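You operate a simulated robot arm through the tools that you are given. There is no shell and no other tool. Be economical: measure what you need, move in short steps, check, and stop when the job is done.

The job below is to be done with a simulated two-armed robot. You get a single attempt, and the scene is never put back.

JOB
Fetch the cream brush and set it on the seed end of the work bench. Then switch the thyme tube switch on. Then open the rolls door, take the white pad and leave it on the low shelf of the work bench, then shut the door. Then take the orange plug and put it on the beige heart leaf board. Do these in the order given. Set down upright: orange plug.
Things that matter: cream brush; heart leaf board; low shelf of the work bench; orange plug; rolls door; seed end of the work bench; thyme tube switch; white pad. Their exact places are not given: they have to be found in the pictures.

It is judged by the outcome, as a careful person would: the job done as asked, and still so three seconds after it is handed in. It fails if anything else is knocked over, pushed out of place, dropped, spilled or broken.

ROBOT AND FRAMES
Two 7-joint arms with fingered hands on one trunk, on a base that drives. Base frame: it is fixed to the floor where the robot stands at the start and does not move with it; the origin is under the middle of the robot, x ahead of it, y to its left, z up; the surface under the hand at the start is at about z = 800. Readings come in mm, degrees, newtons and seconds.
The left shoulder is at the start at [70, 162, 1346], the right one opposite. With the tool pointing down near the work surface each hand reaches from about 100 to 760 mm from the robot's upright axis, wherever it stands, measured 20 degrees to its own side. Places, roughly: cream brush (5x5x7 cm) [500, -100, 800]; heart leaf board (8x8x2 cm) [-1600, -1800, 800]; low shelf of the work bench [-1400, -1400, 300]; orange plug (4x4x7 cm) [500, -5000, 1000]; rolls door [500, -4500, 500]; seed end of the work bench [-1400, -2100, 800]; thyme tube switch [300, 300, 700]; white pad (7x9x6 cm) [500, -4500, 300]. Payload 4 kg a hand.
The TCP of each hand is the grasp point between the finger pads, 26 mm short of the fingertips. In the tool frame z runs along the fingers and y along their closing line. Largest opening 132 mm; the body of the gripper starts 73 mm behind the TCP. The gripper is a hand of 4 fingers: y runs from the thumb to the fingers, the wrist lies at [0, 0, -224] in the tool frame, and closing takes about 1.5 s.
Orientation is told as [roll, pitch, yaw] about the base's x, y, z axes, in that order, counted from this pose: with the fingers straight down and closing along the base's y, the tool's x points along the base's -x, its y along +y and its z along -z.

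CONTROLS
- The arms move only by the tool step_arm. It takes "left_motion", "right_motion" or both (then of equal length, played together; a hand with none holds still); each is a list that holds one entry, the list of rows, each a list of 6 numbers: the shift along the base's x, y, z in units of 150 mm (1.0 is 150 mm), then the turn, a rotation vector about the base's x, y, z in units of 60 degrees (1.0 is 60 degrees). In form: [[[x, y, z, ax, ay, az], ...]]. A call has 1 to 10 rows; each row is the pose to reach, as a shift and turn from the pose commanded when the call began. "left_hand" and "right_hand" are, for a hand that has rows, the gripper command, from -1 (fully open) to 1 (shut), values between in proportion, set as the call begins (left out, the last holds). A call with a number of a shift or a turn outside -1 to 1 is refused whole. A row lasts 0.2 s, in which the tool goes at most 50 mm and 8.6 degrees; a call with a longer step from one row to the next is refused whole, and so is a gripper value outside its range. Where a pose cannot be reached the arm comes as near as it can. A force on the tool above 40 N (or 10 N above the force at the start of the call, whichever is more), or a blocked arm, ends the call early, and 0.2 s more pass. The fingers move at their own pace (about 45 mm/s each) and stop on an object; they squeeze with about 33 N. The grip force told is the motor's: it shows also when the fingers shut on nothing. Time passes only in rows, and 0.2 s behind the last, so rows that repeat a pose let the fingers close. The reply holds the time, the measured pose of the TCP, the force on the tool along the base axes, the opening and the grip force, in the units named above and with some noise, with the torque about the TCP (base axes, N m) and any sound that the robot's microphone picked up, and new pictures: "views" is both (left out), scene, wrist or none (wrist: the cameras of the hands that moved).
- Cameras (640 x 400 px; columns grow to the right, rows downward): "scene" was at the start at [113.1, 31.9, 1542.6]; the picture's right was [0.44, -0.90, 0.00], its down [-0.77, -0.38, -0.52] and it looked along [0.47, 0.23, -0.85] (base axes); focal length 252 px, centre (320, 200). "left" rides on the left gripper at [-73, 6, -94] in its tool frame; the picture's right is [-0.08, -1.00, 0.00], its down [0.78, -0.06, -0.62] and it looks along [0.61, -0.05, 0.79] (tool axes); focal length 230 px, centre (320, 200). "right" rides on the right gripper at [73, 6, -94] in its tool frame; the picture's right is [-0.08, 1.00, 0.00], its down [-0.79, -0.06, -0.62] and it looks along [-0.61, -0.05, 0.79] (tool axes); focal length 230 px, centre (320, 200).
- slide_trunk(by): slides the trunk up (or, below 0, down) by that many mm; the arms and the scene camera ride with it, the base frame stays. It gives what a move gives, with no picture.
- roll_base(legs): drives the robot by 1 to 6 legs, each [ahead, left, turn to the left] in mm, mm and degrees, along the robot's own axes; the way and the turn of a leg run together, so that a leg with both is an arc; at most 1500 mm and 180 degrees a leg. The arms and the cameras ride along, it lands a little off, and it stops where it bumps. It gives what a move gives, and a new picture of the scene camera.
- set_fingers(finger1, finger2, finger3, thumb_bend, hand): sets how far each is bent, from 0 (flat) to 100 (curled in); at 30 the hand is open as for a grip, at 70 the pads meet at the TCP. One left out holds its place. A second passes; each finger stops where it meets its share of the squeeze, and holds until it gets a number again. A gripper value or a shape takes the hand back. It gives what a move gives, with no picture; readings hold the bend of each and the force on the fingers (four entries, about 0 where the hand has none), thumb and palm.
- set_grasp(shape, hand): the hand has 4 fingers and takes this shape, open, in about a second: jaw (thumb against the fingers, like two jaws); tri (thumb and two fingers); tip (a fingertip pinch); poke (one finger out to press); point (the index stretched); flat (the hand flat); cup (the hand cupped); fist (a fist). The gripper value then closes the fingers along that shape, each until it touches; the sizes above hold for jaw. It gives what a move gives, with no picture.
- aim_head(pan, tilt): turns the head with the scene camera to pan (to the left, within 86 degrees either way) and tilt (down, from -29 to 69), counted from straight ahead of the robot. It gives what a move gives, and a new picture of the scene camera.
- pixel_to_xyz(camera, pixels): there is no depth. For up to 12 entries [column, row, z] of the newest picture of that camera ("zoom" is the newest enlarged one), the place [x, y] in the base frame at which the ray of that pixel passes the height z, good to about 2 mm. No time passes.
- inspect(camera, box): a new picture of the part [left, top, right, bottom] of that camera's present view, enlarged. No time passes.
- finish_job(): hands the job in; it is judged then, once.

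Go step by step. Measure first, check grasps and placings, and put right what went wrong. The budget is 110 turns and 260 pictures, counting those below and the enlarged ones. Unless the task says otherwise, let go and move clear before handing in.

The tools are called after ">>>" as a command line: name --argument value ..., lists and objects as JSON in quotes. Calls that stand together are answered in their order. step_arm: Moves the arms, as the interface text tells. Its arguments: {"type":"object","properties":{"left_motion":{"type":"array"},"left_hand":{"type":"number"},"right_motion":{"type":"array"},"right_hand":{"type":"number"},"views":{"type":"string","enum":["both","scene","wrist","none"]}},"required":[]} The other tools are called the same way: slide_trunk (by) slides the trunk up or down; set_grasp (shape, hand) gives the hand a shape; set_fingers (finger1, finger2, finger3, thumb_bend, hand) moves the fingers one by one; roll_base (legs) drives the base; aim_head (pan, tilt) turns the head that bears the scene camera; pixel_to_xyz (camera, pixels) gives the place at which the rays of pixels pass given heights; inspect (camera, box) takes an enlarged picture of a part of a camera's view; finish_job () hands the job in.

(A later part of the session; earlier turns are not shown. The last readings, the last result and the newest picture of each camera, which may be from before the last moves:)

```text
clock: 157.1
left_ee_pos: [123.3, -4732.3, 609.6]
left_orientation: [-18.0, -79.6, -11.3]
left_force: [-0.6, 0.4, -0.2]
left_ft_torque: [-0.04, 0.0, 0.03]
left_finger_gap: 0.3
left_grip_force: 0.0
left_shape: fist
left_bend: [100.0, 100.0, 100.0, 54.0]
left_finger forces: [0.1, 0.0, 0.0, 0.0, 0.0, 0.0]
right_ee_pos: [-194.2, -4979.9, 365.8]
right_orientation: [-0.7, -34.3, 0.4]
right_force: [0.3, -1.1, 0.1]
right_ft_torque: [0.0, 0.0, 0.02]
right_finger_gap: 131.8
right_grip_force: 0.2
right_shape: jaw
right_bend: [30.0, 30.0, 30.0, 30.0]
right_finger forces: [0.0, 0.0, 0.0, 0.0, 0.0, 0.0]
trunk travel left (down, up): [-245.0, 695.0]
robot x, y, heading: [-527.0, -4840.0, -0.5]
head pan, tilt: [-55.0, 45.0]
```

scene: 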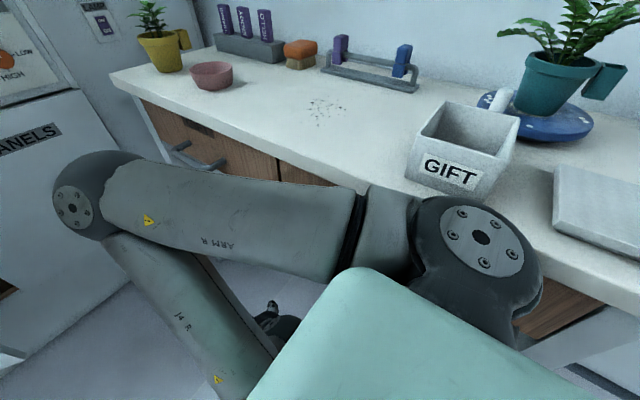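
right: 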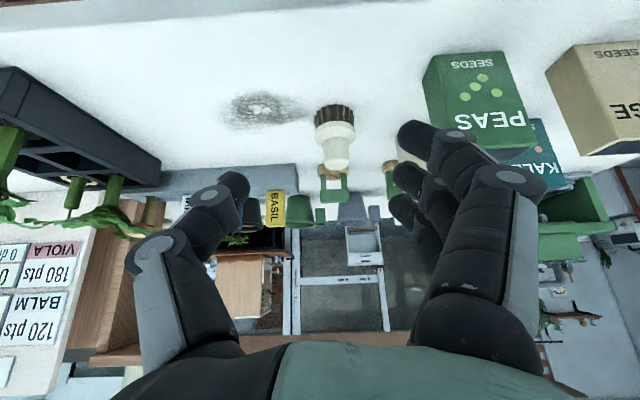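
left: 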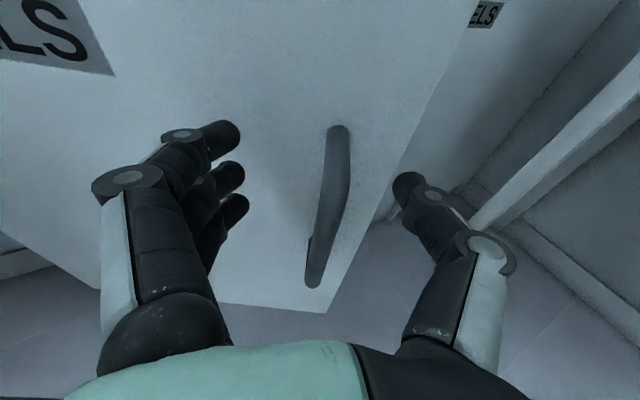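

The right shoulder touches the end table's edge by the GIFT box; the box stands unmoved. I ease 40 mm left, shift the left hand right by arm, then go ahead.

>>> roll_base --legs '[[0, 40, 0]]'

>>> step_arm --left_motion '[[[0.1, -0.1, 0, 0, 0, 0], [0.2, -0.2, 0, 0, 0, 0], [0.3, -0.35, 0, 0, 0, 0], [0.3, -0.5, 0, 0, 0, 0]]]' --views "wrist"

>>> aim_head --pan 15 --tilt 40

```text
clock: 158.0
left_ee_pos: [123.4, -4695.1, 608.8]
left_orientation: [-16.5, -79.5, -12.8]
left_force: [-0.4, 1.1, 0.6]
left_ft_torque: [-0.02, -0.02, 0.01]
left_finger_gap: 0.2
left_grip_force: 0.1
left_shape: fist
left_bend: [100.0, 100.0, 100.0, 54.0]
left_finger forces: [0.0, 0.0, 0.0, 0.0, 0.1, 0.1]
right_ee_pos: [-194.7, -4940.0, 365.1]
right_orientation: [-0.4, -34.3, 0.2]
right_force: [0.2, -0.4, 0.9]
right_ft_torque: [0.0, -0.03, 0.01]
right_finger_gap: 131.9
right_grip_force: 0.1
right_shape: jaw
right_bend: [30.0, 30.0, 30.0, 30.0]
right_finger forces: [0.1, 0.0, 0.0, 0.1, 0.0, 0.0]
trunk travel left (down, up): [-245.0, 695.0]
robot x, y, heading: [-527.7, -4801.1, -0.7]
head pan, tilt: [-55.0, 45.0]
```

scene: 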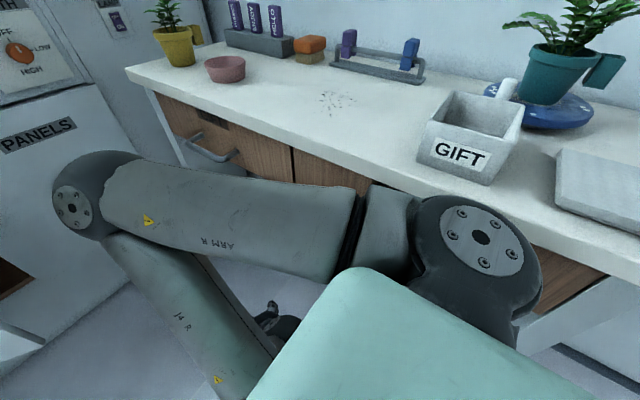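

```text
clock: 159.0
left_ee_pos: [170.2, -4771.1, 608.8]
left_orientation: [-16.1, -79.4, -13.3]
left_force: [-0.2, -0.6, 0.5]
left_ft_torque: [-0.01, 0.01, -0.01]
left_finger_gap: 0.0
left_grip_force: 0.0
left_shape: fist
left_bend: [100.0, 100.0, 100.0, 54.0]
left_finger forces: [0.0, 0.0, 0.0, 0.0, 0.1, 0.1]
right_ee_pos: [-192.4, -4939.2, 365.3]
right_orientation: [-0.3, -34.3, 0.3]
right_force: [-0.2, -0.1, 0.6]
right_ft_torque: [0.0, -0.01, -0.01]
right_finger_gap: 131.9
right_grip_force: 0.2
right_shape: jaw
right_bend: [30.0, 30.0, 30.0, 30.0]
right_finger forces: [0.0, 0.0, 0.1, 0.0, 0.0, 0.0]
trunk travel left (down, up): [-245.0, 695.0]
robot x, y, heading: [-529.3, -4802.9, -0.5]
head pan, tilt: [-55.0, 45.0]
```

left: 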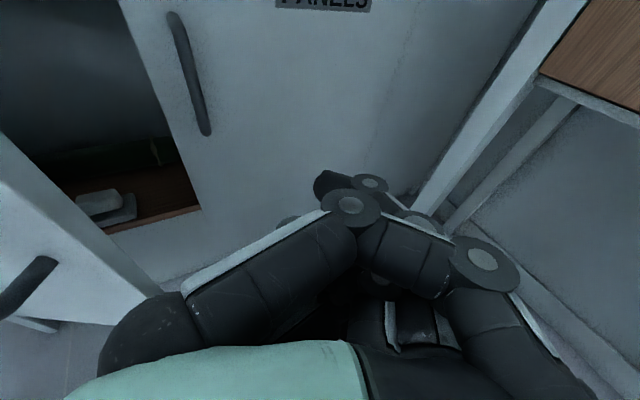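

```text
clock: 160.4
left_ee_pos: [169.8, -4771.3, 609.5]
left_orientation: [-16.3, -79.6, -13.1]
left_force: [0.9, -0.7, 0.1]
left_ft_torque: [-0.02, 0.03, 0.0]
left_finger_gap: 0.1
left_grip_force: 0.0
left_shape: fist
left_bend: [100.0, 100.0, 99.0, 54.0]
left_finger forces: [0.0, 0.0, 0.0, 0.0, 0.0, 0.0]
right_ee_pos: [-193.6, -4939.6, 364.9]
right_orientation: [-0.3, -34.2, 0.1]
right_force: [-0.3, 0.0, -0.2]
right_ft_torque: [0.0, 0.02, 0.0]
right_finger_gap: 132.0
right_grip_force: 0.0
right_shape: jaw
right_bend: [30.0, 30.0, 30.0, 30.0]
right_finger forces: [0.0, 0.0, 0.0, 0.0, 0.0, 0.0]
trunk travel left (down, up): [-245.0, 695.0]
robot x, y, heading: [-529.8, -4801.2, -0.4]
head pan, tilt: [15.0, 40.0]
```

scene: 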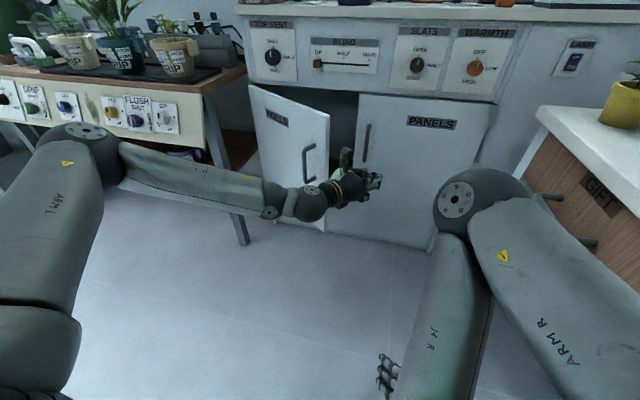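

The white pad is seen inside (left view (100,205)). I drive ahead 150 and sweep left to push the door open.

>>> roll_base --legs '[[150, 0, 0], [0, 120, 0], [0, 120, 0]]'

```text
clock: 162.4
left_ee_pos: [313.4, -4721.1, 608.5]
left_orientation: [-18.2, -79.3, -13.3]
left_force: [-1.6, -2.4, 0.3]
left_ft_torque: [0.13, 0.01, 0.38]
left_finger_gap: 0.1
left_grip_force: 0.1
left_shape: fist
left_bend: [100.0, 100.0, 98.0, 54.0]
left_finger forces: [0.1, 0.0, 0.0, 0.1, 0.0, 0.0]
right_ee_pos: [-41.2, -4877.3, 365.3]
right_orientation: [-0.4, -34.3, 0.0]
right_force: [1.1, -0.2, 0.2]
right_ft_torque: [0.02, 0.01, 0.01]
right_finger_gap: 131.7
right_grip_force: 0.0
right_shape: jaw
right_bend: [30.0, 30.0, 30.0, 30.0]
right_finger forces: [0.0, 0.1, 0.0, 0.0, 0.0, 0.0]
trunk travel left (down, up): [-245.0, 695.0]
robot x, y, heading: [-375.3, -4738.6, -0.9]
head pan, tilt: [15.0, 40.0]
stopped in leg 2: the force on the tool passed its limit at 64 N (the readings are from after the stop); the commanded pose is now the measured one
```

scene: 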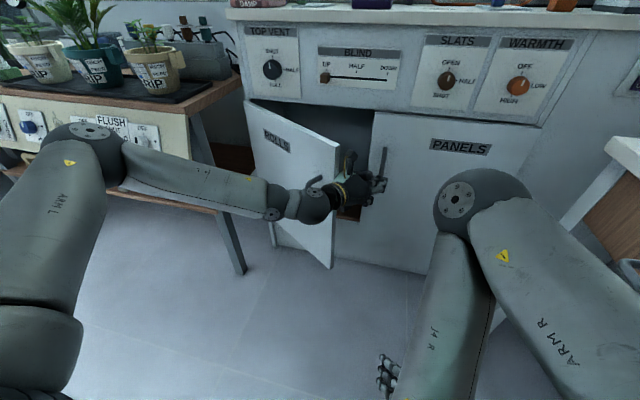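

The hand pushes on the door's edge. I push on more gently, diagonally back and left along the door's swing.

>>> roll_base --legs '[[-20, 20, 0], [-20, 25, 0], [-20, 30, 0], [-15, 30, 0], [-10, 30, 0]]'

```text
clock: 163.7
left_ee_pos: [277.9, -4699.2, 608.7]
left_orientation: [-19.3, -79.0, -13.3]
left_force: [-2.4, -3.7, 0.7]
left_ft_torque: [0.14, -0.04, 0.56]
left_finger_gap: 0.0
left_grip_force: 0.0
left_shape: fist
left_bend: [100.0, 100.0, 98.0, 54.0]
left_finger forces: [0.0, 0.1, 0.0, 0.0, 0.0, 0.1]
right_ee_pos: [-70.9, -4846.7, 365.1]
right_orientation: [-0.4, -34.1, -0.2]
right_force: [-0.2, -0.7, 0.4]
right_ft_torque: [-0.01, -0.01, 0.02]
right_finger_gap: 132.1
right_grip_force: 0.1
right_shape: jaw
right_bend: [30.0, 30.0, 30.0, 30.0]
right_finger forces: [0.0, 0.1, 0.0, 0.0, 0.1, 0.0]
trunk travel left (down, up): [-245.0, 695.0]
robot x, y, heading: [-407.5, -4710.4, -1.1]
head pan, tilt: [15.0, 40.0]
stopped in leg 2: the force on the tool passed its limit at 46 N (the readings are from after the stop); the commanded pose is now the measured one
```

scene: 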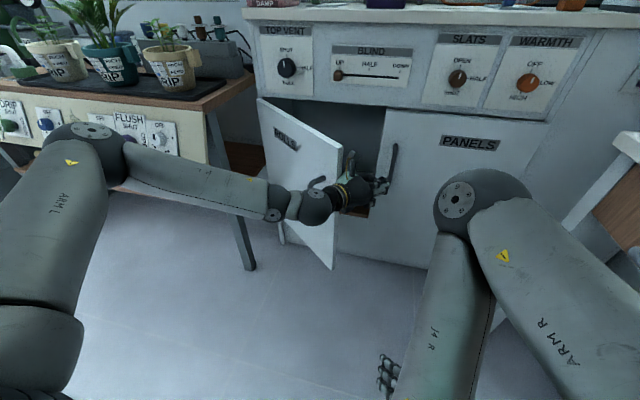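

The forearm side of the left hand is catching the edge. I back off and use the right hand instead, which comes from the open side: stretch it forward and level.

>>> roll_base --legs '[[30, -30, 0], [-160, -20, 0]]'

>>> step_arm --right_motion '[[[0.2, 0, 0.1, 0, -0.05, 0], [0.4, 0, 0.2, 0, -0.15, 0], [0.6, 0.05, 0.3, 0, -0.25, 0], [0.8, 0.1, 0.4, 0, -0.35, 0], [1.0, 0.1, 0.5, 0, -0.45, 0], [1.0, 0.1, 0.6, 0, -0.55, 0], [1.0, 0.1, 0.6, 0, -0.65, 0]]]'

>>> step_arm --left_motion '[[[-0.1, 0.2, 0.1, 0, 0, 0], [-0.1, 0.4, 0.2, 0, 0, 0], [-0.1, 0.6, 0.3, 0, 0, 0], [-0.1, 0.8, 0.4, 0, 0, 0], [-0.1, 1.0, 0.5, 0, 0, 0]]]' --views "scene"

```text
clock: 165.6
left_ee_pos: [149.8, -4746.0, 608.0]
left_orientation: [-19.2, -79.0, -13.1]
left_force: [0.4, 0.1, 1.6]
left_ft_torque: [-0.01, -0.02, 0.03]
left_finger_gap: 0.1
left_grip_force: 0.1
left_shape: fist
left_bend: [100.0, 100.0, 98.0, 54.0]
left_finger forces: [0.0, 0.1, 0.0, 0.0, 0.0, 0.0]
right_ee_pos: [-200.7, -4893.1, 364.9]
right_orientation: [-0.5, -34.4, -0.2]
right_force: [-0.5, -0.4, -0.5]
right_ft_torque: [-0.01, 0.02, -0.02]
right_finger_gap: 131.7
right_grip_force: 0.1
right_shape: jaw
right_bend: [30.0, 30.0, 30.0, 30.0]
right_finger forces: [0.1, 0.0, 0.1, 0.0, 0.0, 0.0]
trunk travel left (down, up): [-245.0, 695.0]
robot x, y, heading: [-530.6, -4751.3, -1.1]
head pan, tilt: [15.0, 40.0]
```

scene: 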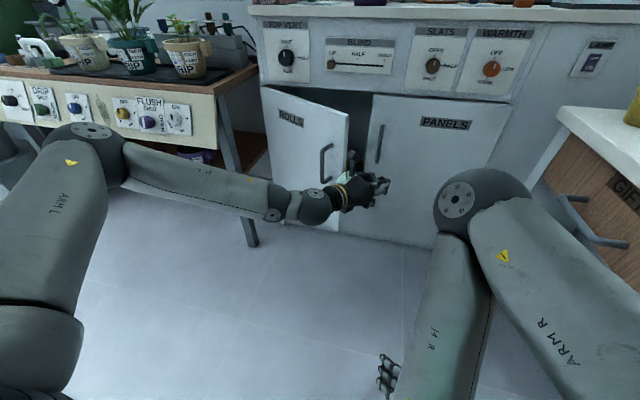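

```text
clock: 167.2
left_ee_pos: [150.6, -4745.5, 608.6]
left_orientation: [-19.4, -79.0, -13.2]
left_force: [0.5, -0.7, 0.1]
left_ft_torque: [-0.04, -0.02, 0.0]
left_finger_gap: 0.0
left_grip_force: 0.1
left_shape: fist
left_bend: [100.0, 100.0, 98.0, 54.0]
left_finger forces: [0.0, 0.0, 0.0, 0.1, 0.0, 0.0]
right_ee_pos: [-28.0, -4865.8, 509.9]
right_orientation: [2.8, -63.1, -3.9]
right_force: [0.7, 0.6, -0.3]
right_ft_torque: [0.01, 0.0, 0.0]
right_finger_gap: 131.7
right_grip_force: 0.1
right_shape: jaw
right_bend: [30.0, 30.0, 30.0, 30.0]
right_finger forces: [0.0, 0.0, 0.0, 0.0, 0.1, 0.0]
right hand out of reach, approached as far as the arm can: row 2, 3, 4, 5, 6, 7
trunk travel left (down, up): [-245.0, 695.0]
robot x, y, heading: [-531.0, -4756.8, -1.0]
head pan, tilt: [15.0, 40.0]
```

scene: 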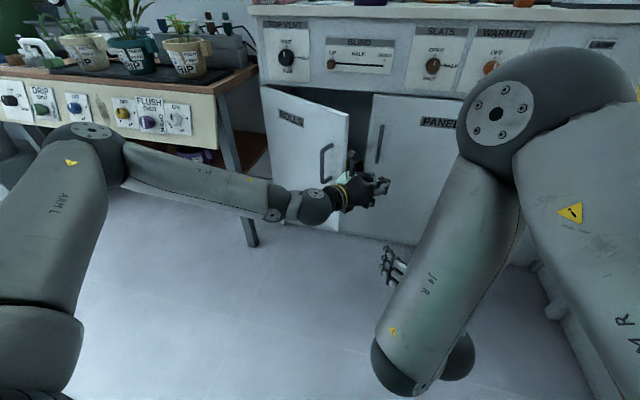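
right: 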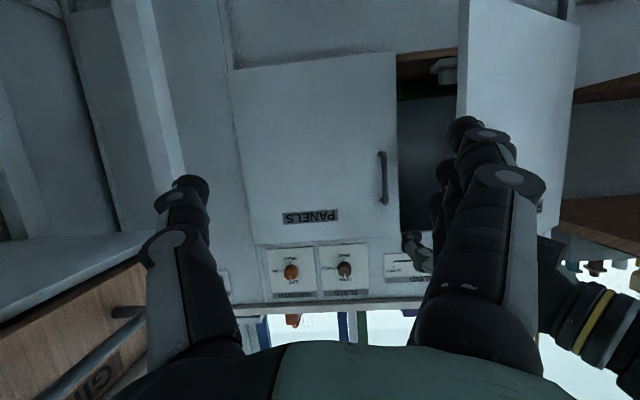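

```text
clock: 168.4
left_ee_pos: [134.8, -4595.4, 684.4]
left_orientation: [-19.4, -78.9, -13.1]
left_force: [-1.1, 0.5, -0.7]
left_ft_torque: [-0.03, -0.04, 0.01]
left_finger_gap: 0.2
left_grip_force: 0.1
left_shape: fist
left_bend: [100.0, 100.0, 98.0, 54.0]
left_finger forces: [0.0, 0.0, 0.0, 0.1, 0.1, 0.0]
right_ee_pos: [-26.6, -4864.4, 512.6]
right_orientation: [3.1, -63.4, -4.3]
right_force: [-1.5, 0.3, -0.2]
right_ft_torque: [-0.01, 0.01, -0.02]
right_finger_gap: 131.8
right_grip_force: 0.1
right_shape: jaw
right_bend: [30.0, 30.0, 30.0, 30.0]
right_finger forces: [0.0, 0.0, 0.0, 0.1, 0.0, 0.1]
trunk travel left (down, up): [-245.0, 695.0]
robot x, y, heading: [-532.9, -4751.1, -1.1]
head pan, tilt: [15.0, 40.0]
```

scene: 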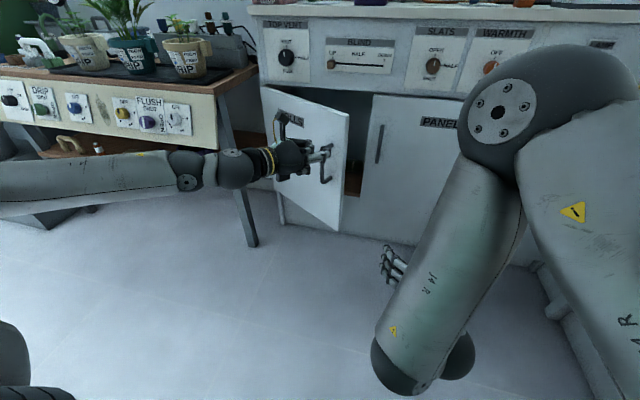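

I tuck the left hand back near the body (fingers down, x back) so it stays out of the door's swing.

>>> step_arm --left_motion '[[[-0.15, 0.05, 0.05, 0, 0.12, 0], [-0.3, 0.1, 0.1, 0, 0.24, 0], [-0.45, 0.1, 0.15, 0, 0.36, 0], [-0.6, 0.1, 0.2, 0, 0.48, 0], [-0.75, 0.1, 0.25, 0, 0.6, 0], [-0.9, 0.1, 0.25, 0, 0.72, 0], [-1.0, 0.1, 0.25, 0, 0.84, 0], [-1.0, 0.1, 0.25, 0, 0.9, 0]]]' --views "none"

>>> step_arm --left_motion '[[[-0.25, 0, 0, 0, 0.1, 0], [-0.5, 0, 0, 0, 0.2, 0], [-0.75, 0, 0, 0, 0.3, 0], [-0.9, 0, 0, 0, 0.35, 0]]]' --views "scene"

```text
clock: 170.2
left_ee_pos: [-16.8, -4579.8, 720.9]
left_orientation: [-31.1, -25.1, -2.8]
left_force: [0.1, -0.2, 0.7]
left_ft_torque: [-0.01, 0.0, 0.0]
left_finger_gap: 0.2
left_grip_force: 0.1
left_shape: fist
left_bend: [100.0, 100.0, 98.0, 54.0]
left_finger forces: [0.0, 0.0, 0.0, 0.0, 0.1, 0.0]
right_ee_pos: [-26.2, -4866.1, 513.7]
right_orientation: [3.2, -63.5, -4.2]
right_force: [-0.1, -1.3, -0.5]
right_ft_torque: [-0.02, 0.01, 0.01]
right_finger_gap: 132.1
right_grip_force: 0.1
right_shape: jaw
right_bend: [30.0, 30.0, 30.0, 30.0]
right_finger forces: [0.2, 0.0, 0.0, 0.0, 0.1, 0.1]
trunk travel left (down, up): [-245.0, 695.0]
robot x, y, heading: [-533.8, -4754.2, -0.6]
head pan, tilt: [15.0, 40.0]
```

```text
clock: 171.2
left_ee_pos: [-149.3, -4581.7, 721.2]
left_orientation: [-32.1, -4.2, -2.5]
left_force: [-0.3, -0.6, 0.0]
left_ft_torque: [0.01, -0.04, 0.0]
left_finger_gap: 0.0
left_grip_force: 0.1
left_shape: fist
left_bend: [100.0, 100.0, 98.0, 54.0]
left_finger forces: [0.0, 0.0, 0.0, 0.0, 0.0, 0.0]
right_ee_pos: [-26.7, -4864.2, 513.0]
right_orientation: [3.1, -63.5, -4.2]
right_force: [-0.1, -0.5, 0.2]
right_ft_torque: [0.04, 0.02, 0.01]
right_finger_gap: 131.7
right_grip_force: 0.1
right_shape: jaw
right_bend: [30.0, 30.0, 30.0, 30.0]
right_finger forces: [0.1, 0.0, 0.0, 0.0, 0.0, 0.1]
trunk travel left (down, up): [-245.0, 695.0]
robot x, y, heading: [-533.5, -4752.4, -1.3]
head pan, tilt: [15.0, 40.0]
```

scene: 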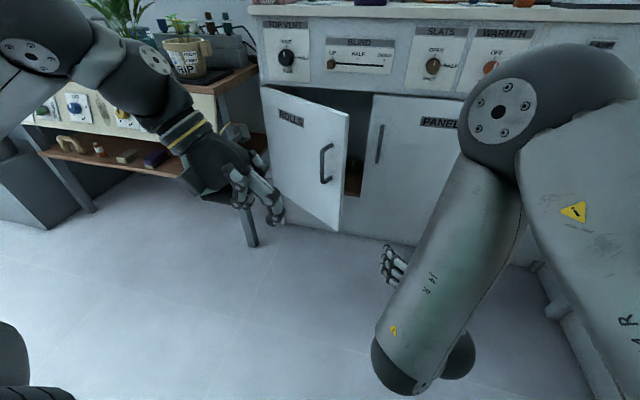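

I raise the left hand above the door's top, close the right hand, and drive so the right hand stands before the PANELS door.

>>> step_arm --left_motion '[[[0, 0, 0.2, 0, 0, 0], [0, 0, 0.4, 0, 0, 0], [0, 0, 0.6, 0, 0, 0], [0, 0, 0.8, 0, 0, 0], [0, 0, 1.0, 0, 0, 0]]]' --right_motion '[[[0, 0.03, 0, 0, 0, 0], [0, 0.06, 0, 0, 0, 0], [0, 0.1, 0, 0, 0, 0], [0, 0.15, 0, 0, 0, 0], [0, 0.2, 0, 0, 0, 0]]]' --right_hand 1 --views "none"

>>> roll_base --legs '[[330, 0, 1]]'

>>> inspect --camera "right" --box '[0, 0, 640, 400]'

```text
clock: 172.4
left_ee_pos: [-149.5, -4580.8, 871.7]
left_orientation: [-32.1, -4.4, -2.5]
left_force: [-0.4, -0.6, -0.8]
left_ft_torque: [0.01, 0.01, -0.01]
left_finger_gap: 0.1
left_grip_force: 0.1
left_shape: fist
left_bend: [100.0, 100.0, 98.0, 54.0]
left_finger forces: [0.1, 0.0, 0.1, 0.0, 0.1, 0.1]
right_ee_pos: [-27.4, -4835.1, 511.8]
right_orientation: [2.8, -62.8, -4.0]
right_force: [0.8, 0.1, -0.6]
right_ft_torque: [0.02, 0.03, -0.02]
right_finger_gap: 26.0
right_grip_force: 0.1
right_shape: jaw
right_bend: [73.0, 73.0, 73.0, 70.0]
right_finger forces: [0.1, 0.0, 0.0, 0.1, 0.0, 0.0]
trunk travel left (down, up): [-245.0, 695.0]
robot x, y, heading: [-532.1, -4751.6, -1.0]
head pan, tilt: [15.0, 40.0]
```

```text
clock: 174.6
left_ee_pos: [178.3, -4574.2, 870.0]
left_orientation: [-32.1, -4.4, -1.2]
left_force: [-0.6, -0.7, -0.9]
left_ft_torque: [0.01, 0.02, 0.01]
left_finger_gap: 0.3
left_grip_force: 0.1
left_shape: fist
left_bend: [99.0, 100.0, 98.0, 54.0]
left_finger forces: [0.0, 0.1, 0.0, 0.1, 0.0, 0.1]
right_ee_pos: [307.2, -4823.2, 513.6]
right_orientation: [3.2, -63.2, -3.1]
right_force: [-0.5, 0.2, -0.2]
right_ft_torque: [0.01, 0.01, 0.01]
right_finger_gap: 0.0
right_grip_force: 33.0
right_shape: jaw
right_bend: [69.0, 57.0, 69.0, 67.0]
right_finger forces: [0.0, 0.0, 0.0, 0.0, 0.0, 0.0]
trunk travel left (down, up): [-245.0, 695.0]
robot x, y, heading: [-198.3, -4757.4, 0.5]
head pan, tilt: [15.0, 40.0]
```

scene: 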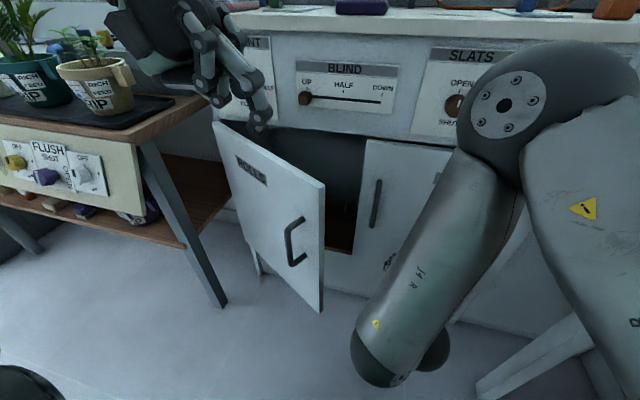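

```text
1.00 times, centred on (320, 200) of right (not enlarged: the box is as wide or as high as the picture)
```

zoom: 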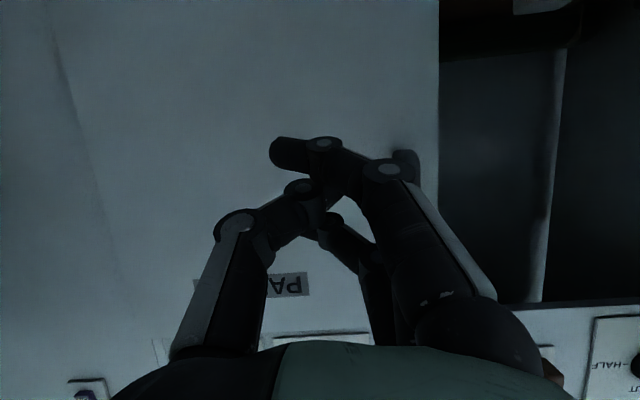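

The right hand is beside the opening. I swing it left behind the door and push.

>>> step_arm --right_motion '[[[0.05, 0.2, 0, 0, 0, 0], [0.1, 0.4, 0, 0, 0, 0], [0.15, 0.6, 0, 0, 0, 0], [0.2, 0.8, 0, 0, 0, 0], [0.2, 1.0, 0, 0, 0, 0]]]' --views "none"

>>> step_arm --right_motion '[[[0, 0.2, 0, 0, 0, 0], [0, 0.4, 0, 0, 0, 0.1], [0, 0.6, 0, 0, 0, 0.2], [-0.1, 0.8, 0, 0, 0, 0.3], [-0.2, 1.0, 0, 0, 0, 0.4]]]'

```text
clock: 175.8
left_ee_pos: [176.9, -4575.3, 871.6]
left_orientation: [-32.0, -4.4, -1.2]
left_force: [-0.2, -0.4, -0.3]
left_ft_torque: [0.01, 0.06, 0.02]
left_finger_gap: 0.0
left_grip_force: 0.1
left_shape: fist
left_bend: [99.0, 100.0, 98.0, 54.0]
left_finger forces: [0.0, 0.0, 0.0, 0.0, 0.0, 0.0]
right_ee_pos: [339.8, -4674.8, 514.6]
right_orientation: [3.2, -63.0, -3.0]
right_force: [-6.0, -8.0, 0.0]
right_ft_torque: [0.27, -0.19, 0.91]
right_finger_gap: 0.0
right_grip_force: 33.3
right_shape: jaw
right_bend: [69.0, 57.0, 69.0, 67.0]
right_finger forces: [1.8, 0.0, 0.0, 0.1, 0.0, 7.1]
trunk travel left (down, up): [-245.0, 695.0]
robot x, y, heading: [-204.6, -4755.2, 0.4]
head pan, tilt: [15.0, 40.0]
```

```text
clock: 176.1
left_ee_pos: [177.8, -4576.1, 871.4]
left_orientation: [-32.1, -4.2, -1.5]
left_force: [-0.6, -0.3, 0.5]
left_ft_torque: [-0.01, 0.02, 0.0]
left_finger_gap: 0.0
left_grip_force: 0.1
left_shape: fist
left_bend: [99.0, 100.0, 98.0, 54.0]
left_finger forces: [0.0, 0.0, 0.1, 0.1, 0.0, 0.0]
right_ee_pos: [342.3, -4675.6, 514.0]
right_orientation: [0.6, -62.9, -0.9]
right_force: [-9.5, -16.0, 5.9]
right_ft_torque: [0.82, 0.22, 1.78]
right_finger_gap: 0.0
right_grip_force: 32.7
right_shape: jaw
right_bend: [69.0, 57.0, 69.0, 67.0]
right_finger forces: [0.0, 0.0, 0.1, 0.0, 0.0, 17.9]
right hand out of reach, approached as far as the arm can: row 1
trunk travel left (down, up): [-245.0, 695.0]
robot x, y, heading: [-201.1, -4754.3, 0.3]
head pan, tilt: [15.0, 40.0]
stopped in row 1 (right hand): the force on the tool passed its limit at 75 N (the readings are from after the stop); the commanded pose is now the measured one
```

scene: 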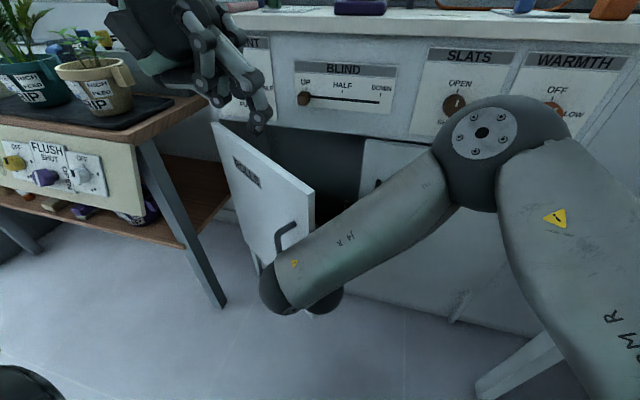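
right: 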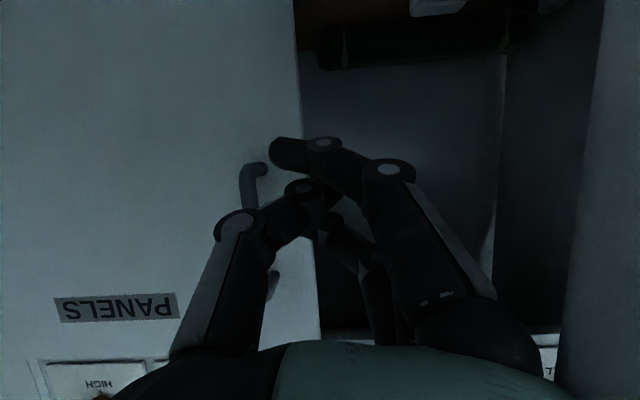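

The palm catches the edge. I turn the hand to point further left behind the door, which frees the wrist, and then push slowly.

>>> step_arm --right_motion '[[[0, -0.03, 0, 0, 0, 0.12], [0, -0.03, 0, 0, 0, 0.24], [0, 0, 0, 0, 0, 0.36], [0, 0.05, 0, 0, 0, 0.48], [0, 0.1, 0, 0, 0, 0.6], [0, 0.15, 0, 0, 0, 0.66]]]'

```text
clock: 177.5
left_ee_pos: [178.6, -4575.1, 870.2]
left_orientation: [-32.1, -4.2, -1.2]
left_force: [0.3, 0.0, -0.1]
left_ft_torque: [-0.01, 0.04, 0.03]
left_finger_gap: 0.0
left_grip_force: 0.1
left_shape: fist
left_bend: [99.0, 100.0, 98.0, 54.0]
left_finger forces: [0.0, 0.0, 0.0, 0.0, 0.0, 0.0]
right_ee_pos: [341.3, -4652.9, 513.6]
right_orientation: [1.1, -62.7, 38.4]
right_force: [0.0, -0.2, 0.1]
right_ft_torque: [0.04, -0.02, 0.0]
right_finger_gap: 0.1
right_grip_force: 33.0
right_shape: jaw
right_bend: [69.0, 57.0, 69.0, 67.0]
right_finger forces: [0.1, 0.1, 0.0, 0.0, 0.0, 0.0]
trunk travel left (down, up): [-245.0, 695.0]
robot x, y, heading: [-201.3, -4755.4, 0.3]
head pan, tilt: [15.0, 40.0]
```

scene: 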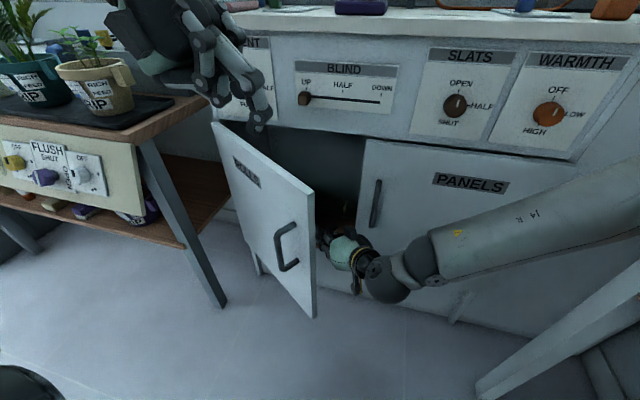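
right: 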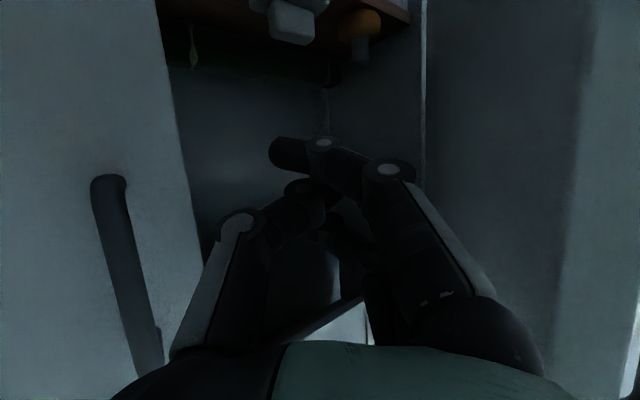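

Now the hand is neatly behind the door. I push left in small rows.

>>> step_arm --right_motion '[[[0, 0.08, 0, 0, 0, 0], [-0.02, 0.16, 0, 0, 0, 0], [-0.05, 0.25, 0, 0, 0, 0], [-0.08, 0.34, 0, 0, 0, 0], [-0.12, 0.44, 0, 0, 0, 0], [-0.16, 0.54, 0, 0, 0, 0], [-0.2, 0.64, 0, 0, 0, 0], [-0.24, 0.75, 0, 0, 0, 0], [-0.28, 0.87, 0, 0, 0, 0], [-0.3, 1.0, 0, 0, 0, 0]]]' --views "scene"

```text
clock: 179.7
left_ee_pos: [179.1, -4575.4, 870.3]
left_orientation: [-32.0, -4.3, -1.3]
left_force: [-0.7, -1.4, 0.0]
left_ft_torque: [0.0, -0.02, 0.01]
left_finger_gap: 0.0
left_grip_force: 0.1
left_shape: fist
left_bend: [98.0, 100.0, 98.0, 54.0]
left_finger forces: [0.1, 0.1, 0.1, 0.1, 0.0, 0.0]
right_ee_pos: [297.7, -4499.4, 513.0]
right_orientation: [1.2, -62.7, 38.4]
right_force: [-0.4, -0.9, 0.0]
right_ft_torque: [-0.01, 0.0, -0.03]
right_finger_gap: 0.2
right_grip_force: 33.2
right_shape: jaw
right_bend: [69.0, 57.0, 69.0, 67.0]
right_finger forces: [0.1, 0.1, 0.0, 0.0, 0.0, 0.0]
trunk travel left (down, up): [-245.0, 695.0]
robot x, y, heading: [-199.3, -4754.6, 0.2]
head pan, tilt: [15.0, 40.0]
```

scene: 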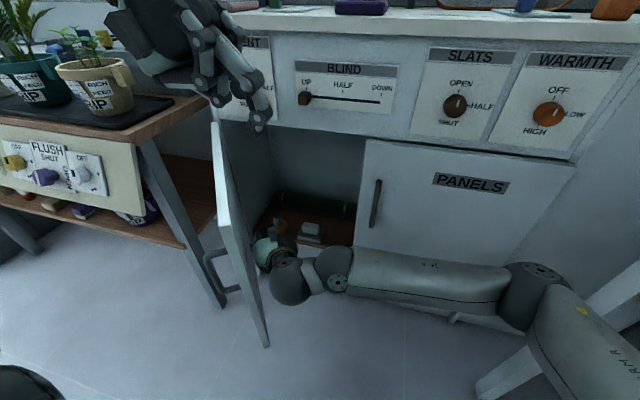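

The door is at about 65° and the pad shows on the floor at (311,230). I push a bit further.

>>> step_arm --right_motion '[[[-0.02, 0.1, 0, 0, 0, 0], [-0.05, 0.2, 0, 0, 0, 0], [-0.08, 0.3, 0, 0, 0, 0], [-0.1, 0.4, 0, 0, 0, 0], [-0.1, 0.5, 0, 0, 0, 0], [-0.1, 0.6, 0, 0, 0, 0], [-0.1, 0.7, 0, 0, 0, 0]]]' --views "scene"

>>> inspect --camera "scene" --box '[220, 120, 400, 270]'

```text
clock: 181.3
left_ee_pos: [178.2, -4574.4, 869.9]
left_orientation: [-32.1, -4.3, -1.3]
left_force: [0.2, -1.7, 0.0]
left_ft_torque: [0.0, 0.0, -0.03]
left_finger_gap: 0.0
left_grip_force: 0.1
left_shape: fist
left_bend: [98.0, 100.0, 98.0, 54.0]
left_finger forces: [0.0, 0.1, 0.0, 0.1, 0.0, 0.1]
right_ee_pos: [281.2, -4394.4, 514.1]
right_orientation: [0.9, -62.8, 38.4]
right_force: [0.5, -0.7, 0.0]
right_ft_torque: [0.01, 0.01, 0.02]
right_finger_gap: 0.1
right_grip_force: 33.2
right_shape: jaw
right_bend: [69.0, 57.0, 69.0, 67.0]
right_finger forces: [0.0, 0.0, 0.0, 0.0, 0.1, 0.0]
trunk travel left (down, up): [-245.0, 695.0]
robot x, y, heading: [-197.2, -4755.6, 0.0]
head pan, tilt: [15.0, 40.0]
```

scene: 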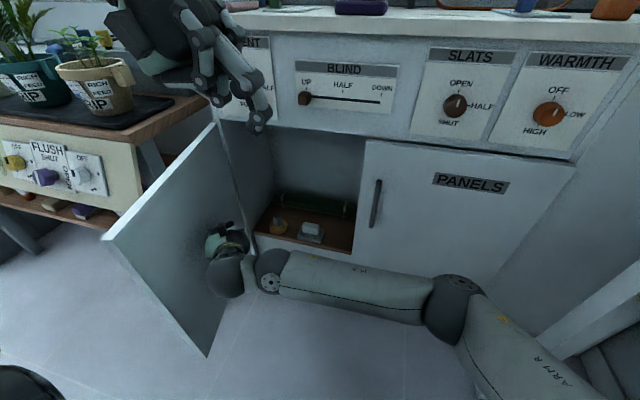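

```text
2.67 times, centred on (310, 195) of scene
```

zoom: 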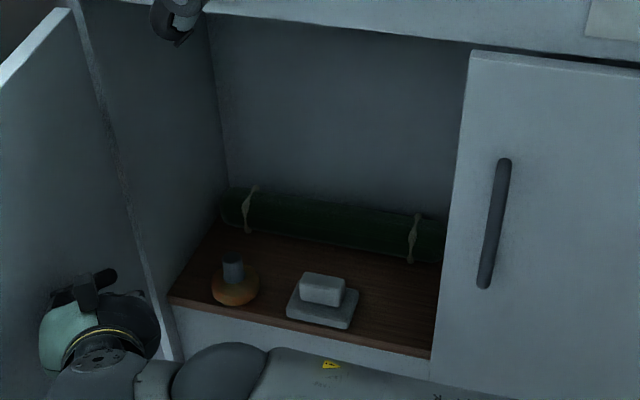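

The door is fully open. The white pad (slab with a block on top) is at pixel (311,231), with an orange-based thing left of it. I measure.

>>> pixel_to_xyz --camera "scene" --pixels '[[311, 242, 250], [311, 242, 280], [311, 242, 300], [311, 242, 320], [311, 224, 340], [311, 224, 300], [278, 227, 280], [300, 253, 250], [300, 253, 280], [300, 253, 300]]'

>>> step_arm --right_motion '[[[0, -0.2, 0, 0, 0, -0.1], [-0.05, -0.4, 0, 0, 0, -0.2], [-0.1, -0.6, 0, 0, 0, -0.3], [-0.15, -0.8, 0, 0, 0, -0.4], [-0.2, -1.0, 0, 0, 0, -0.5]]]' --views "wrist"

```text
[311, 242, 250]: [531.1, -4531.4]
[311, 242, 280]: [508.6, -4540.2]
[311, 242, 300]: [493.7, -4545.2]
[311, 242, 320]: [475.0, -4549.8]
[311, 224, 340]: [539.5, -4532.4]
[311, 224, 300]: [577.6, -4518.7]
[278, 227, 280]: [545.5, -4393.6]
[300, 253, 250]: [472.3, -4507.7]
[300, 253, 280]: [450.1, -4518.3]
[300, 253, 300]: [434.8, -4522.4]
```

```text
clock: 182.5
left_ee_pos: [179.1, -4575.2, 870.3]
left_orientation: [-32.1, -4.3, -1.3]
left_force: [0.2, 0.1, -0.1]
left_ft_torque: [-0.02, 0.01, -0.03]
left_finger_gap: 0.0
left_grip_force: 0.1
left_shape: fist
left_bend: [98.0, 100.0, 98.0, 54.0]
left_finger forces: [0.0, 0.0, 0.0, 0.0, 0.1, 0.0]
right_ee_pos: [251.9, -4547.3, 512.7]
right_orientation: [1.1, -62.8, 8.3]
right_force: [-0.3, -0.6, 1.1]
right_ft_torque: [0.04, -0.04, 0.0]
right_finger_gap: 0.0
right_grip_force: 33.1
right_shape: jaw
right_bend: [69.0, 57.0, 69.0, 67.0]
right_finger forces: [0.0, 0.0, 0.0, 0.0, 0.0, 0.1]
trunk travel left (down, up): [-245.0, 695.0]
robot x, y, heading: [-203.2, -4758.7, 0.5]
head pan, tilt: [15.0, 40.0]
```

right: 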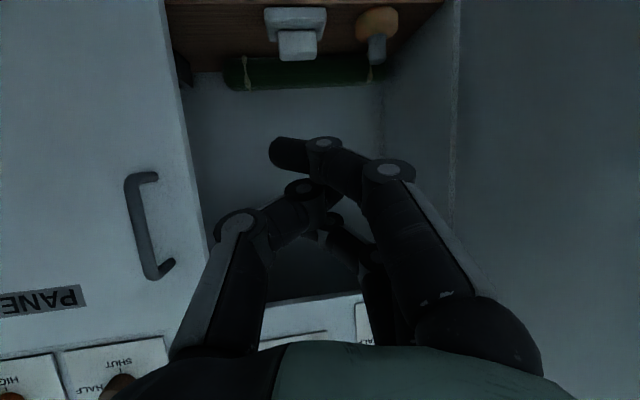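

I lower the trunk 140 so the hand comes level with the pad, reopen the right hand, and take a view.

>>> slide_trunk --by -140

>>> step_arm --right_motion '[[[0, 0.02, 0, 0, 0, -0.03], [0, 0.04, 0, 0, 0, -0.06], [0, 0.04, 0, 0, 0, -0.1], [0, 0.04, 0, 0, 0, -0.14], [0, 0.04, 0, 0, 0, -0.14], [0, 0.04, 0, 0, 0, -0.14]]]' --right_hand -1

```text
clock: 184.2
left_ee_pos: [178.4, -4573.8, 730.6]
left_orientation: [-32.0, -4.2, -1.3]
left_force: [0.4, -0.1, 0.4]
left_ft_torque: [0.03, -0.02, -0.02]
left_finger_gap: 0.0
left_grip_force: 0.1
left_shape: fist
left_bend: [98.0, 100.0, 98.0, 54.0]
left_finger forces: [0.0, 0.0, 0.1, 0.1, 0.1, 0.0]
right_ee_pos: [252.8, -4548.2, 372.6]
right_orientation: [1.0, -62.7, 8.3]
right_force: [0.0, 0.2, -0.1]
right_ft_torque: [0.0, 0.0, -0.02]
right_finger_gap: 0.0
right_grip_force: 33.5
right_shape: jaw
right_bend: [69.0, 57.0, 69.0, 67.0]
right_finger forces: [0.1, 0.1, 0.0, 0.0, 0.0, 0.1]
trunk travel left (down, up): [-105.0, 835.0]
robot x, y, heading: [-203.2, -4758.1, 0.2]
head pan, tilt: [15.0, 40.0]
```

```text
clock: 185.6
left_ee_pos: [178.2, -4575.0, 730.0]
left_orientation: [-32.0, -4.2, -1.3]
left_force: [0.6, 0.7, 0.1]
left_ft_torque: [-0.02, -0.02, -0.02]
left_finger_gap: 0.0
left_grip_force: 0.2
left_shape: fist
left_bend: [98.0, 100.0, 98.0, 54.0]
left_finger forces: [0.1, 0.0, 0.1, 0.0, 0.0, 0.0]
right_ee_pos: [252.3, -4540.6, 372.9]
right_orientation: [0.9, -62.7, 0.0]
right_force: [-0.1, 0.0, 0.2]
right_ft_torque: [0.02, -0.01, 0.01]
right_finger_gap: 131.7
right_grip_force: 0.1
right_shape: jaw
right_bend: [30.0, 30.0, 30.0, 30.0]
right_finger forces: [0.0, 0.0, 0.0, 0.0, 0.0, 0.0]
trunk travel left (down, up): [-105.0, 835.0]
robot x, y, heading: [-201.9, -4755.8, 0.3]
head pan, tilt: [15.0, 40.0]
```

scene: 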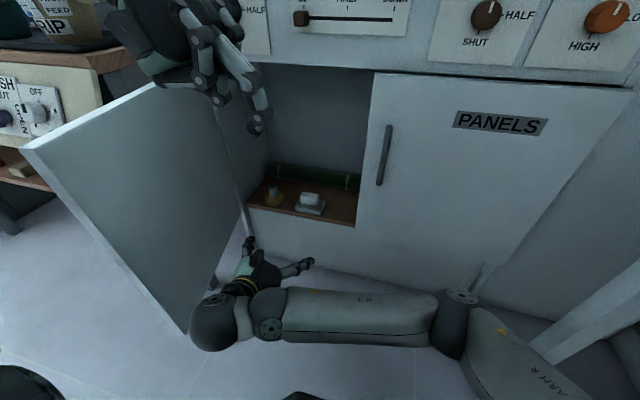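
right: 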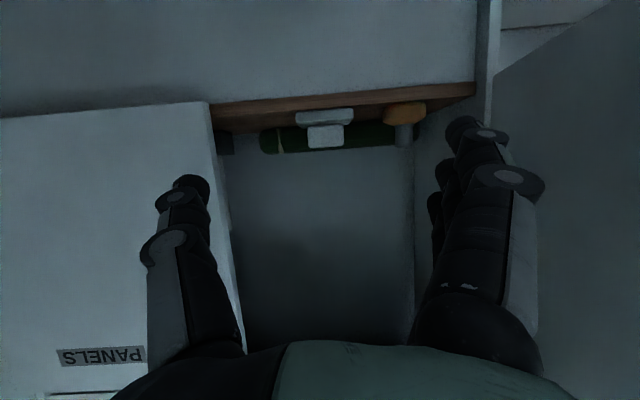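

I triangulate the pad: right view slab (325,122), block (325,135); scene slab front (309,213).

>>> pixel_to_xyz --camera "right" --pixels '[[326, 122, 300], [326, 122, 320], [326, 122, 340], [326, 122, 360], [325, 146, 340], [325, 146, 360], [325, 146, 380], [340, 105, 300], [340, 105, 320], [340, 105, 340], [216, 103, 320]]'

>>> pixel_to_xyz --camera "scene" --pixels '[[309, 213, 300], [309, 213, 320], [309, 213, 340], [309, 213, 360], [310, 193, 340], [310, 193, 360], [310, 193, 380], [300, 216, 300], [300, 216, 320], [300, 216, 340]]'

>>> inspect --camera "scene" --box '[240, 150, 380, 240]'

>>> inspect --camera "right" --box '[200, 70, 480, 240]'

```text
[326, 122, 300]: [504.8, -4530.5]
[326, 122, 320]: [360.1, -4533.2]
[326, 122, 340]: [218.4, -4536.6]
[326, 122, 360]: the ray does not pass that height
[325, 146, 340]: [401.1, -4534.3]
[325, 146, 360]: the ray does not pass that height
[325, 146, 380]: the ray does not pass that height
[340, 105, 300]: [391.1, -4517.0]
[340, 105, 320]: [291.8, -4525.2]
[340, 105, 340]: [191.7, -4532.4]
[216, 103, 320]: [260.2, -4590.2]
```

```text
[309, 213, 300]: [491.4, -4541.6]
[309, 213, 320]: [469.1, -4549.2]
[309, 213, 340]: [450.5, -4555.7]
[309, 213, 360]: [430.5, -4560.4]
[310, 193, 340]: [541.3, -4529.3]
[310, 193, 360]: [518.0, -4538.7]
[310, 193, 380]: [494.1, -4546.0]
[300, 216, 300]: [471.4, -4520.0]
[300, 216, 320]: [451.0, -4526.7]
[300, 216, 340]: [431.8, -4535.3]
```

```text
4.44 times, centred on (310, 195) of scene
```

zoom: 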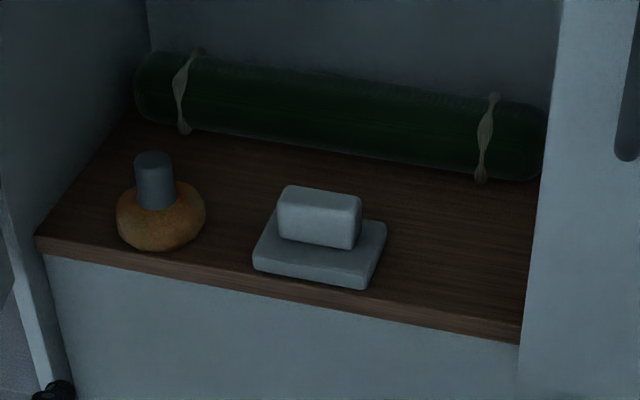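

```text
2.29 times, centred on (340, 155) of right
```

zoom: 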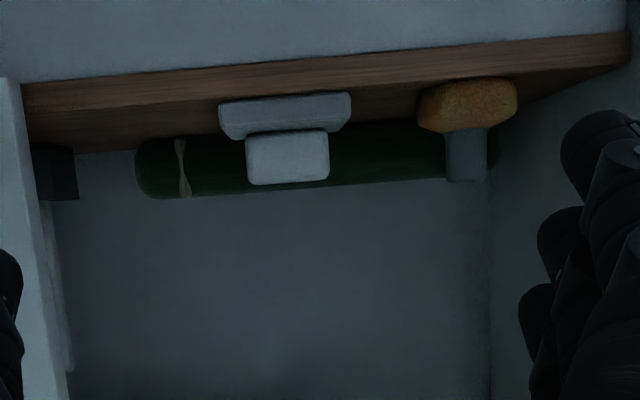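

The pad's slab sits on a floor at z≈287, centre about (535,-4535), block top ≈347. I drive 100 ahead, narrow the fingers to 100 mm and bring the hand over the pad at a steeper tilt.

>>> roll_base --legs '[[100, 0, 0]]'

>>> step_arm --right_motion '[[[0.1, 0.01, 0.08, 0, 0.06, 0], [0.2, 0.02, 0.13, 0, 0.12, 0], [0.35, 0.03, 0.16, 0, 0.2, 0], [0.5, 0.04, 0.16, 0, 0.28, 0], [0.65, 0.04, 0.16, 0, 0.345, 0], [0.8, 0.04, 0.16, 0, 0.345, 0], [0.8, 0.04, 0.16, 0, 0.345, 0]]]' --right_hand -0.5

```text
clock: 186.7
left_ee_pos: [279.4, -4574.7, 730.6]
left_orientation: [-32.1, -4.2, -1.4]
left_force: [-0.7, 0.3, -0.2]
left_ft_torque: [-0.01, -0.01, 0.0]
left_finger_gap: 0.0
left_grip_force: 0.1
left_shape: fist
left_bend: [98.0, 100.0, 98.0, 54.0]
left_finger forces: [0.1, 0.0, 0.1, 0.1, 0.1, 0.0]
right_ee_pos: [352.6, -4540.8, 372.0]
right_orientation: [1.0, -62.6, 0.0]
right_force: [-1.1, -0.3, -0.1]
right_ft_torque: [0.01, -0.01, 0.02]
right_finger_gap: 131.9
right_grip_force: 0.0
right_shape: jaw
right_bend: [30.0, 30.0, 30.0, 30.0]
right_finger forces: [0.0, 0.1, 0.0, 0.0, 0.1, 0.2]
trunk travel left (down, up): [-105.0, 835.0]
robot x, y, heading: [-99.3, -4755.9, 0.2]
head pan, tilt: [15.0, 40.0]
```

scene: 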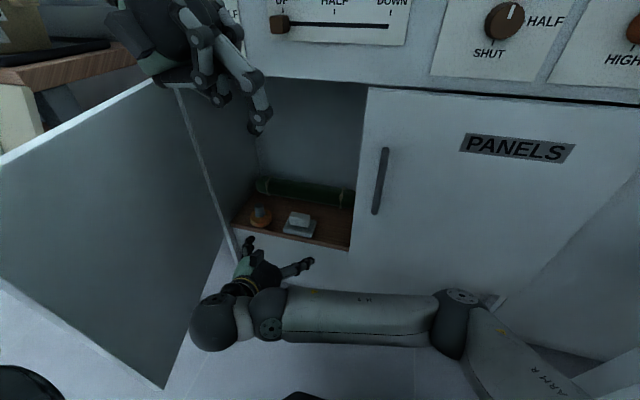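

```text
clock: 188.3
left_ee_pos: [279.8, -4575.5, 729.7]
left_orientation: [-32.1, -4.3, -1.3]
left_force: [0.1, 0.0, -0.1]
left_ft_torque: [0.0, 0.0, 0.02]
left_finger_gap: 0.0
left_grip_force: 0.0
left_shape: fist
left_bend: [98.0, 100.0, 98.0, 54.0]
left_finger forces: [0.0, 0.1, 0.0, 0.1, 0.0, 0.0]
right_ee_pos: [474.5, -4535.4, 395.6]
right_orientation: [1.0, -42.0, 0.0]
right_force: [0.5, -0.3, 0.3]
right_ft_torque: [0.0, -0.01, 0.01]
right_finger_gap: 98.9
right_grip_force: 0.0
right_shape: jaw
right_bend: [63.0, 63.0, 63.0, 60.0]
right_finger forces: [0.2, 0.1, 0.0, 0.1, 0.1, 0.1]
trunk travel left (down, up): [-105.0, 835.0]
robot x, y, heading: [-99.7, -4752.2, 0.2]
head pan, tilt: [15.0, 40.0]
```

scene: 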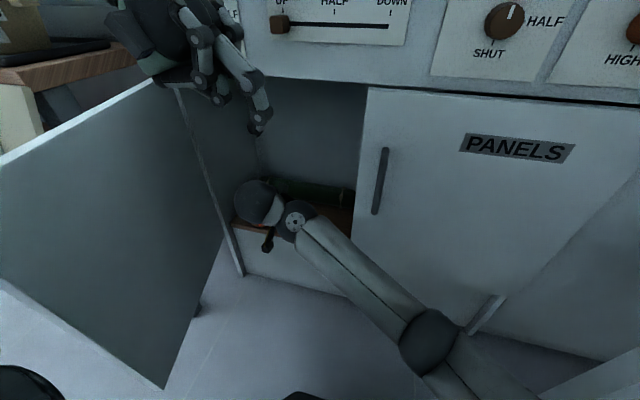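
right: 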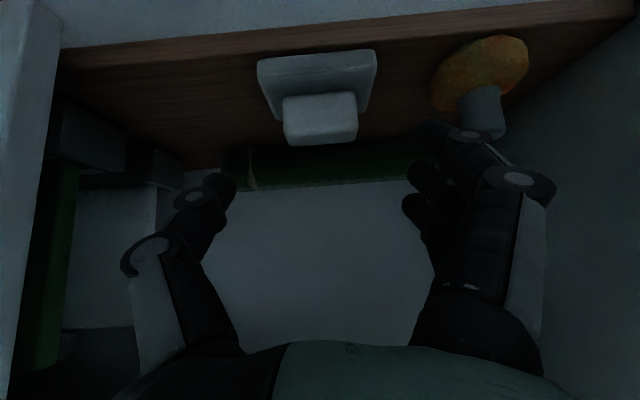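

I measure the pad again from this near view.

>>> pixel_to_xyz --camera "right" --pixels '[[258, 64, 290], [377, 51, 290], [288, 143, 347], [357, 138, 347], [283, 97, 347], [353, 92, 347], [480, 85, 290], [480, 125, 350]]'

```text
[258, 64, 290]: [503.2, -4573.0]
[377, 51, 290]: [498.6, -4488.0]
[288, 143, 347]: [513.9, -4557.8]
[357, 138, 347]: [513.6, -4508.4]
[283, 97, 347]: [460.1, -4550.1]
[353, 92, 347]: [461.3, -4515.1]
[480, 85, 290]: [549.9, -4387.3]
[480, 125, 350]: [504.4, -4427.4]
```

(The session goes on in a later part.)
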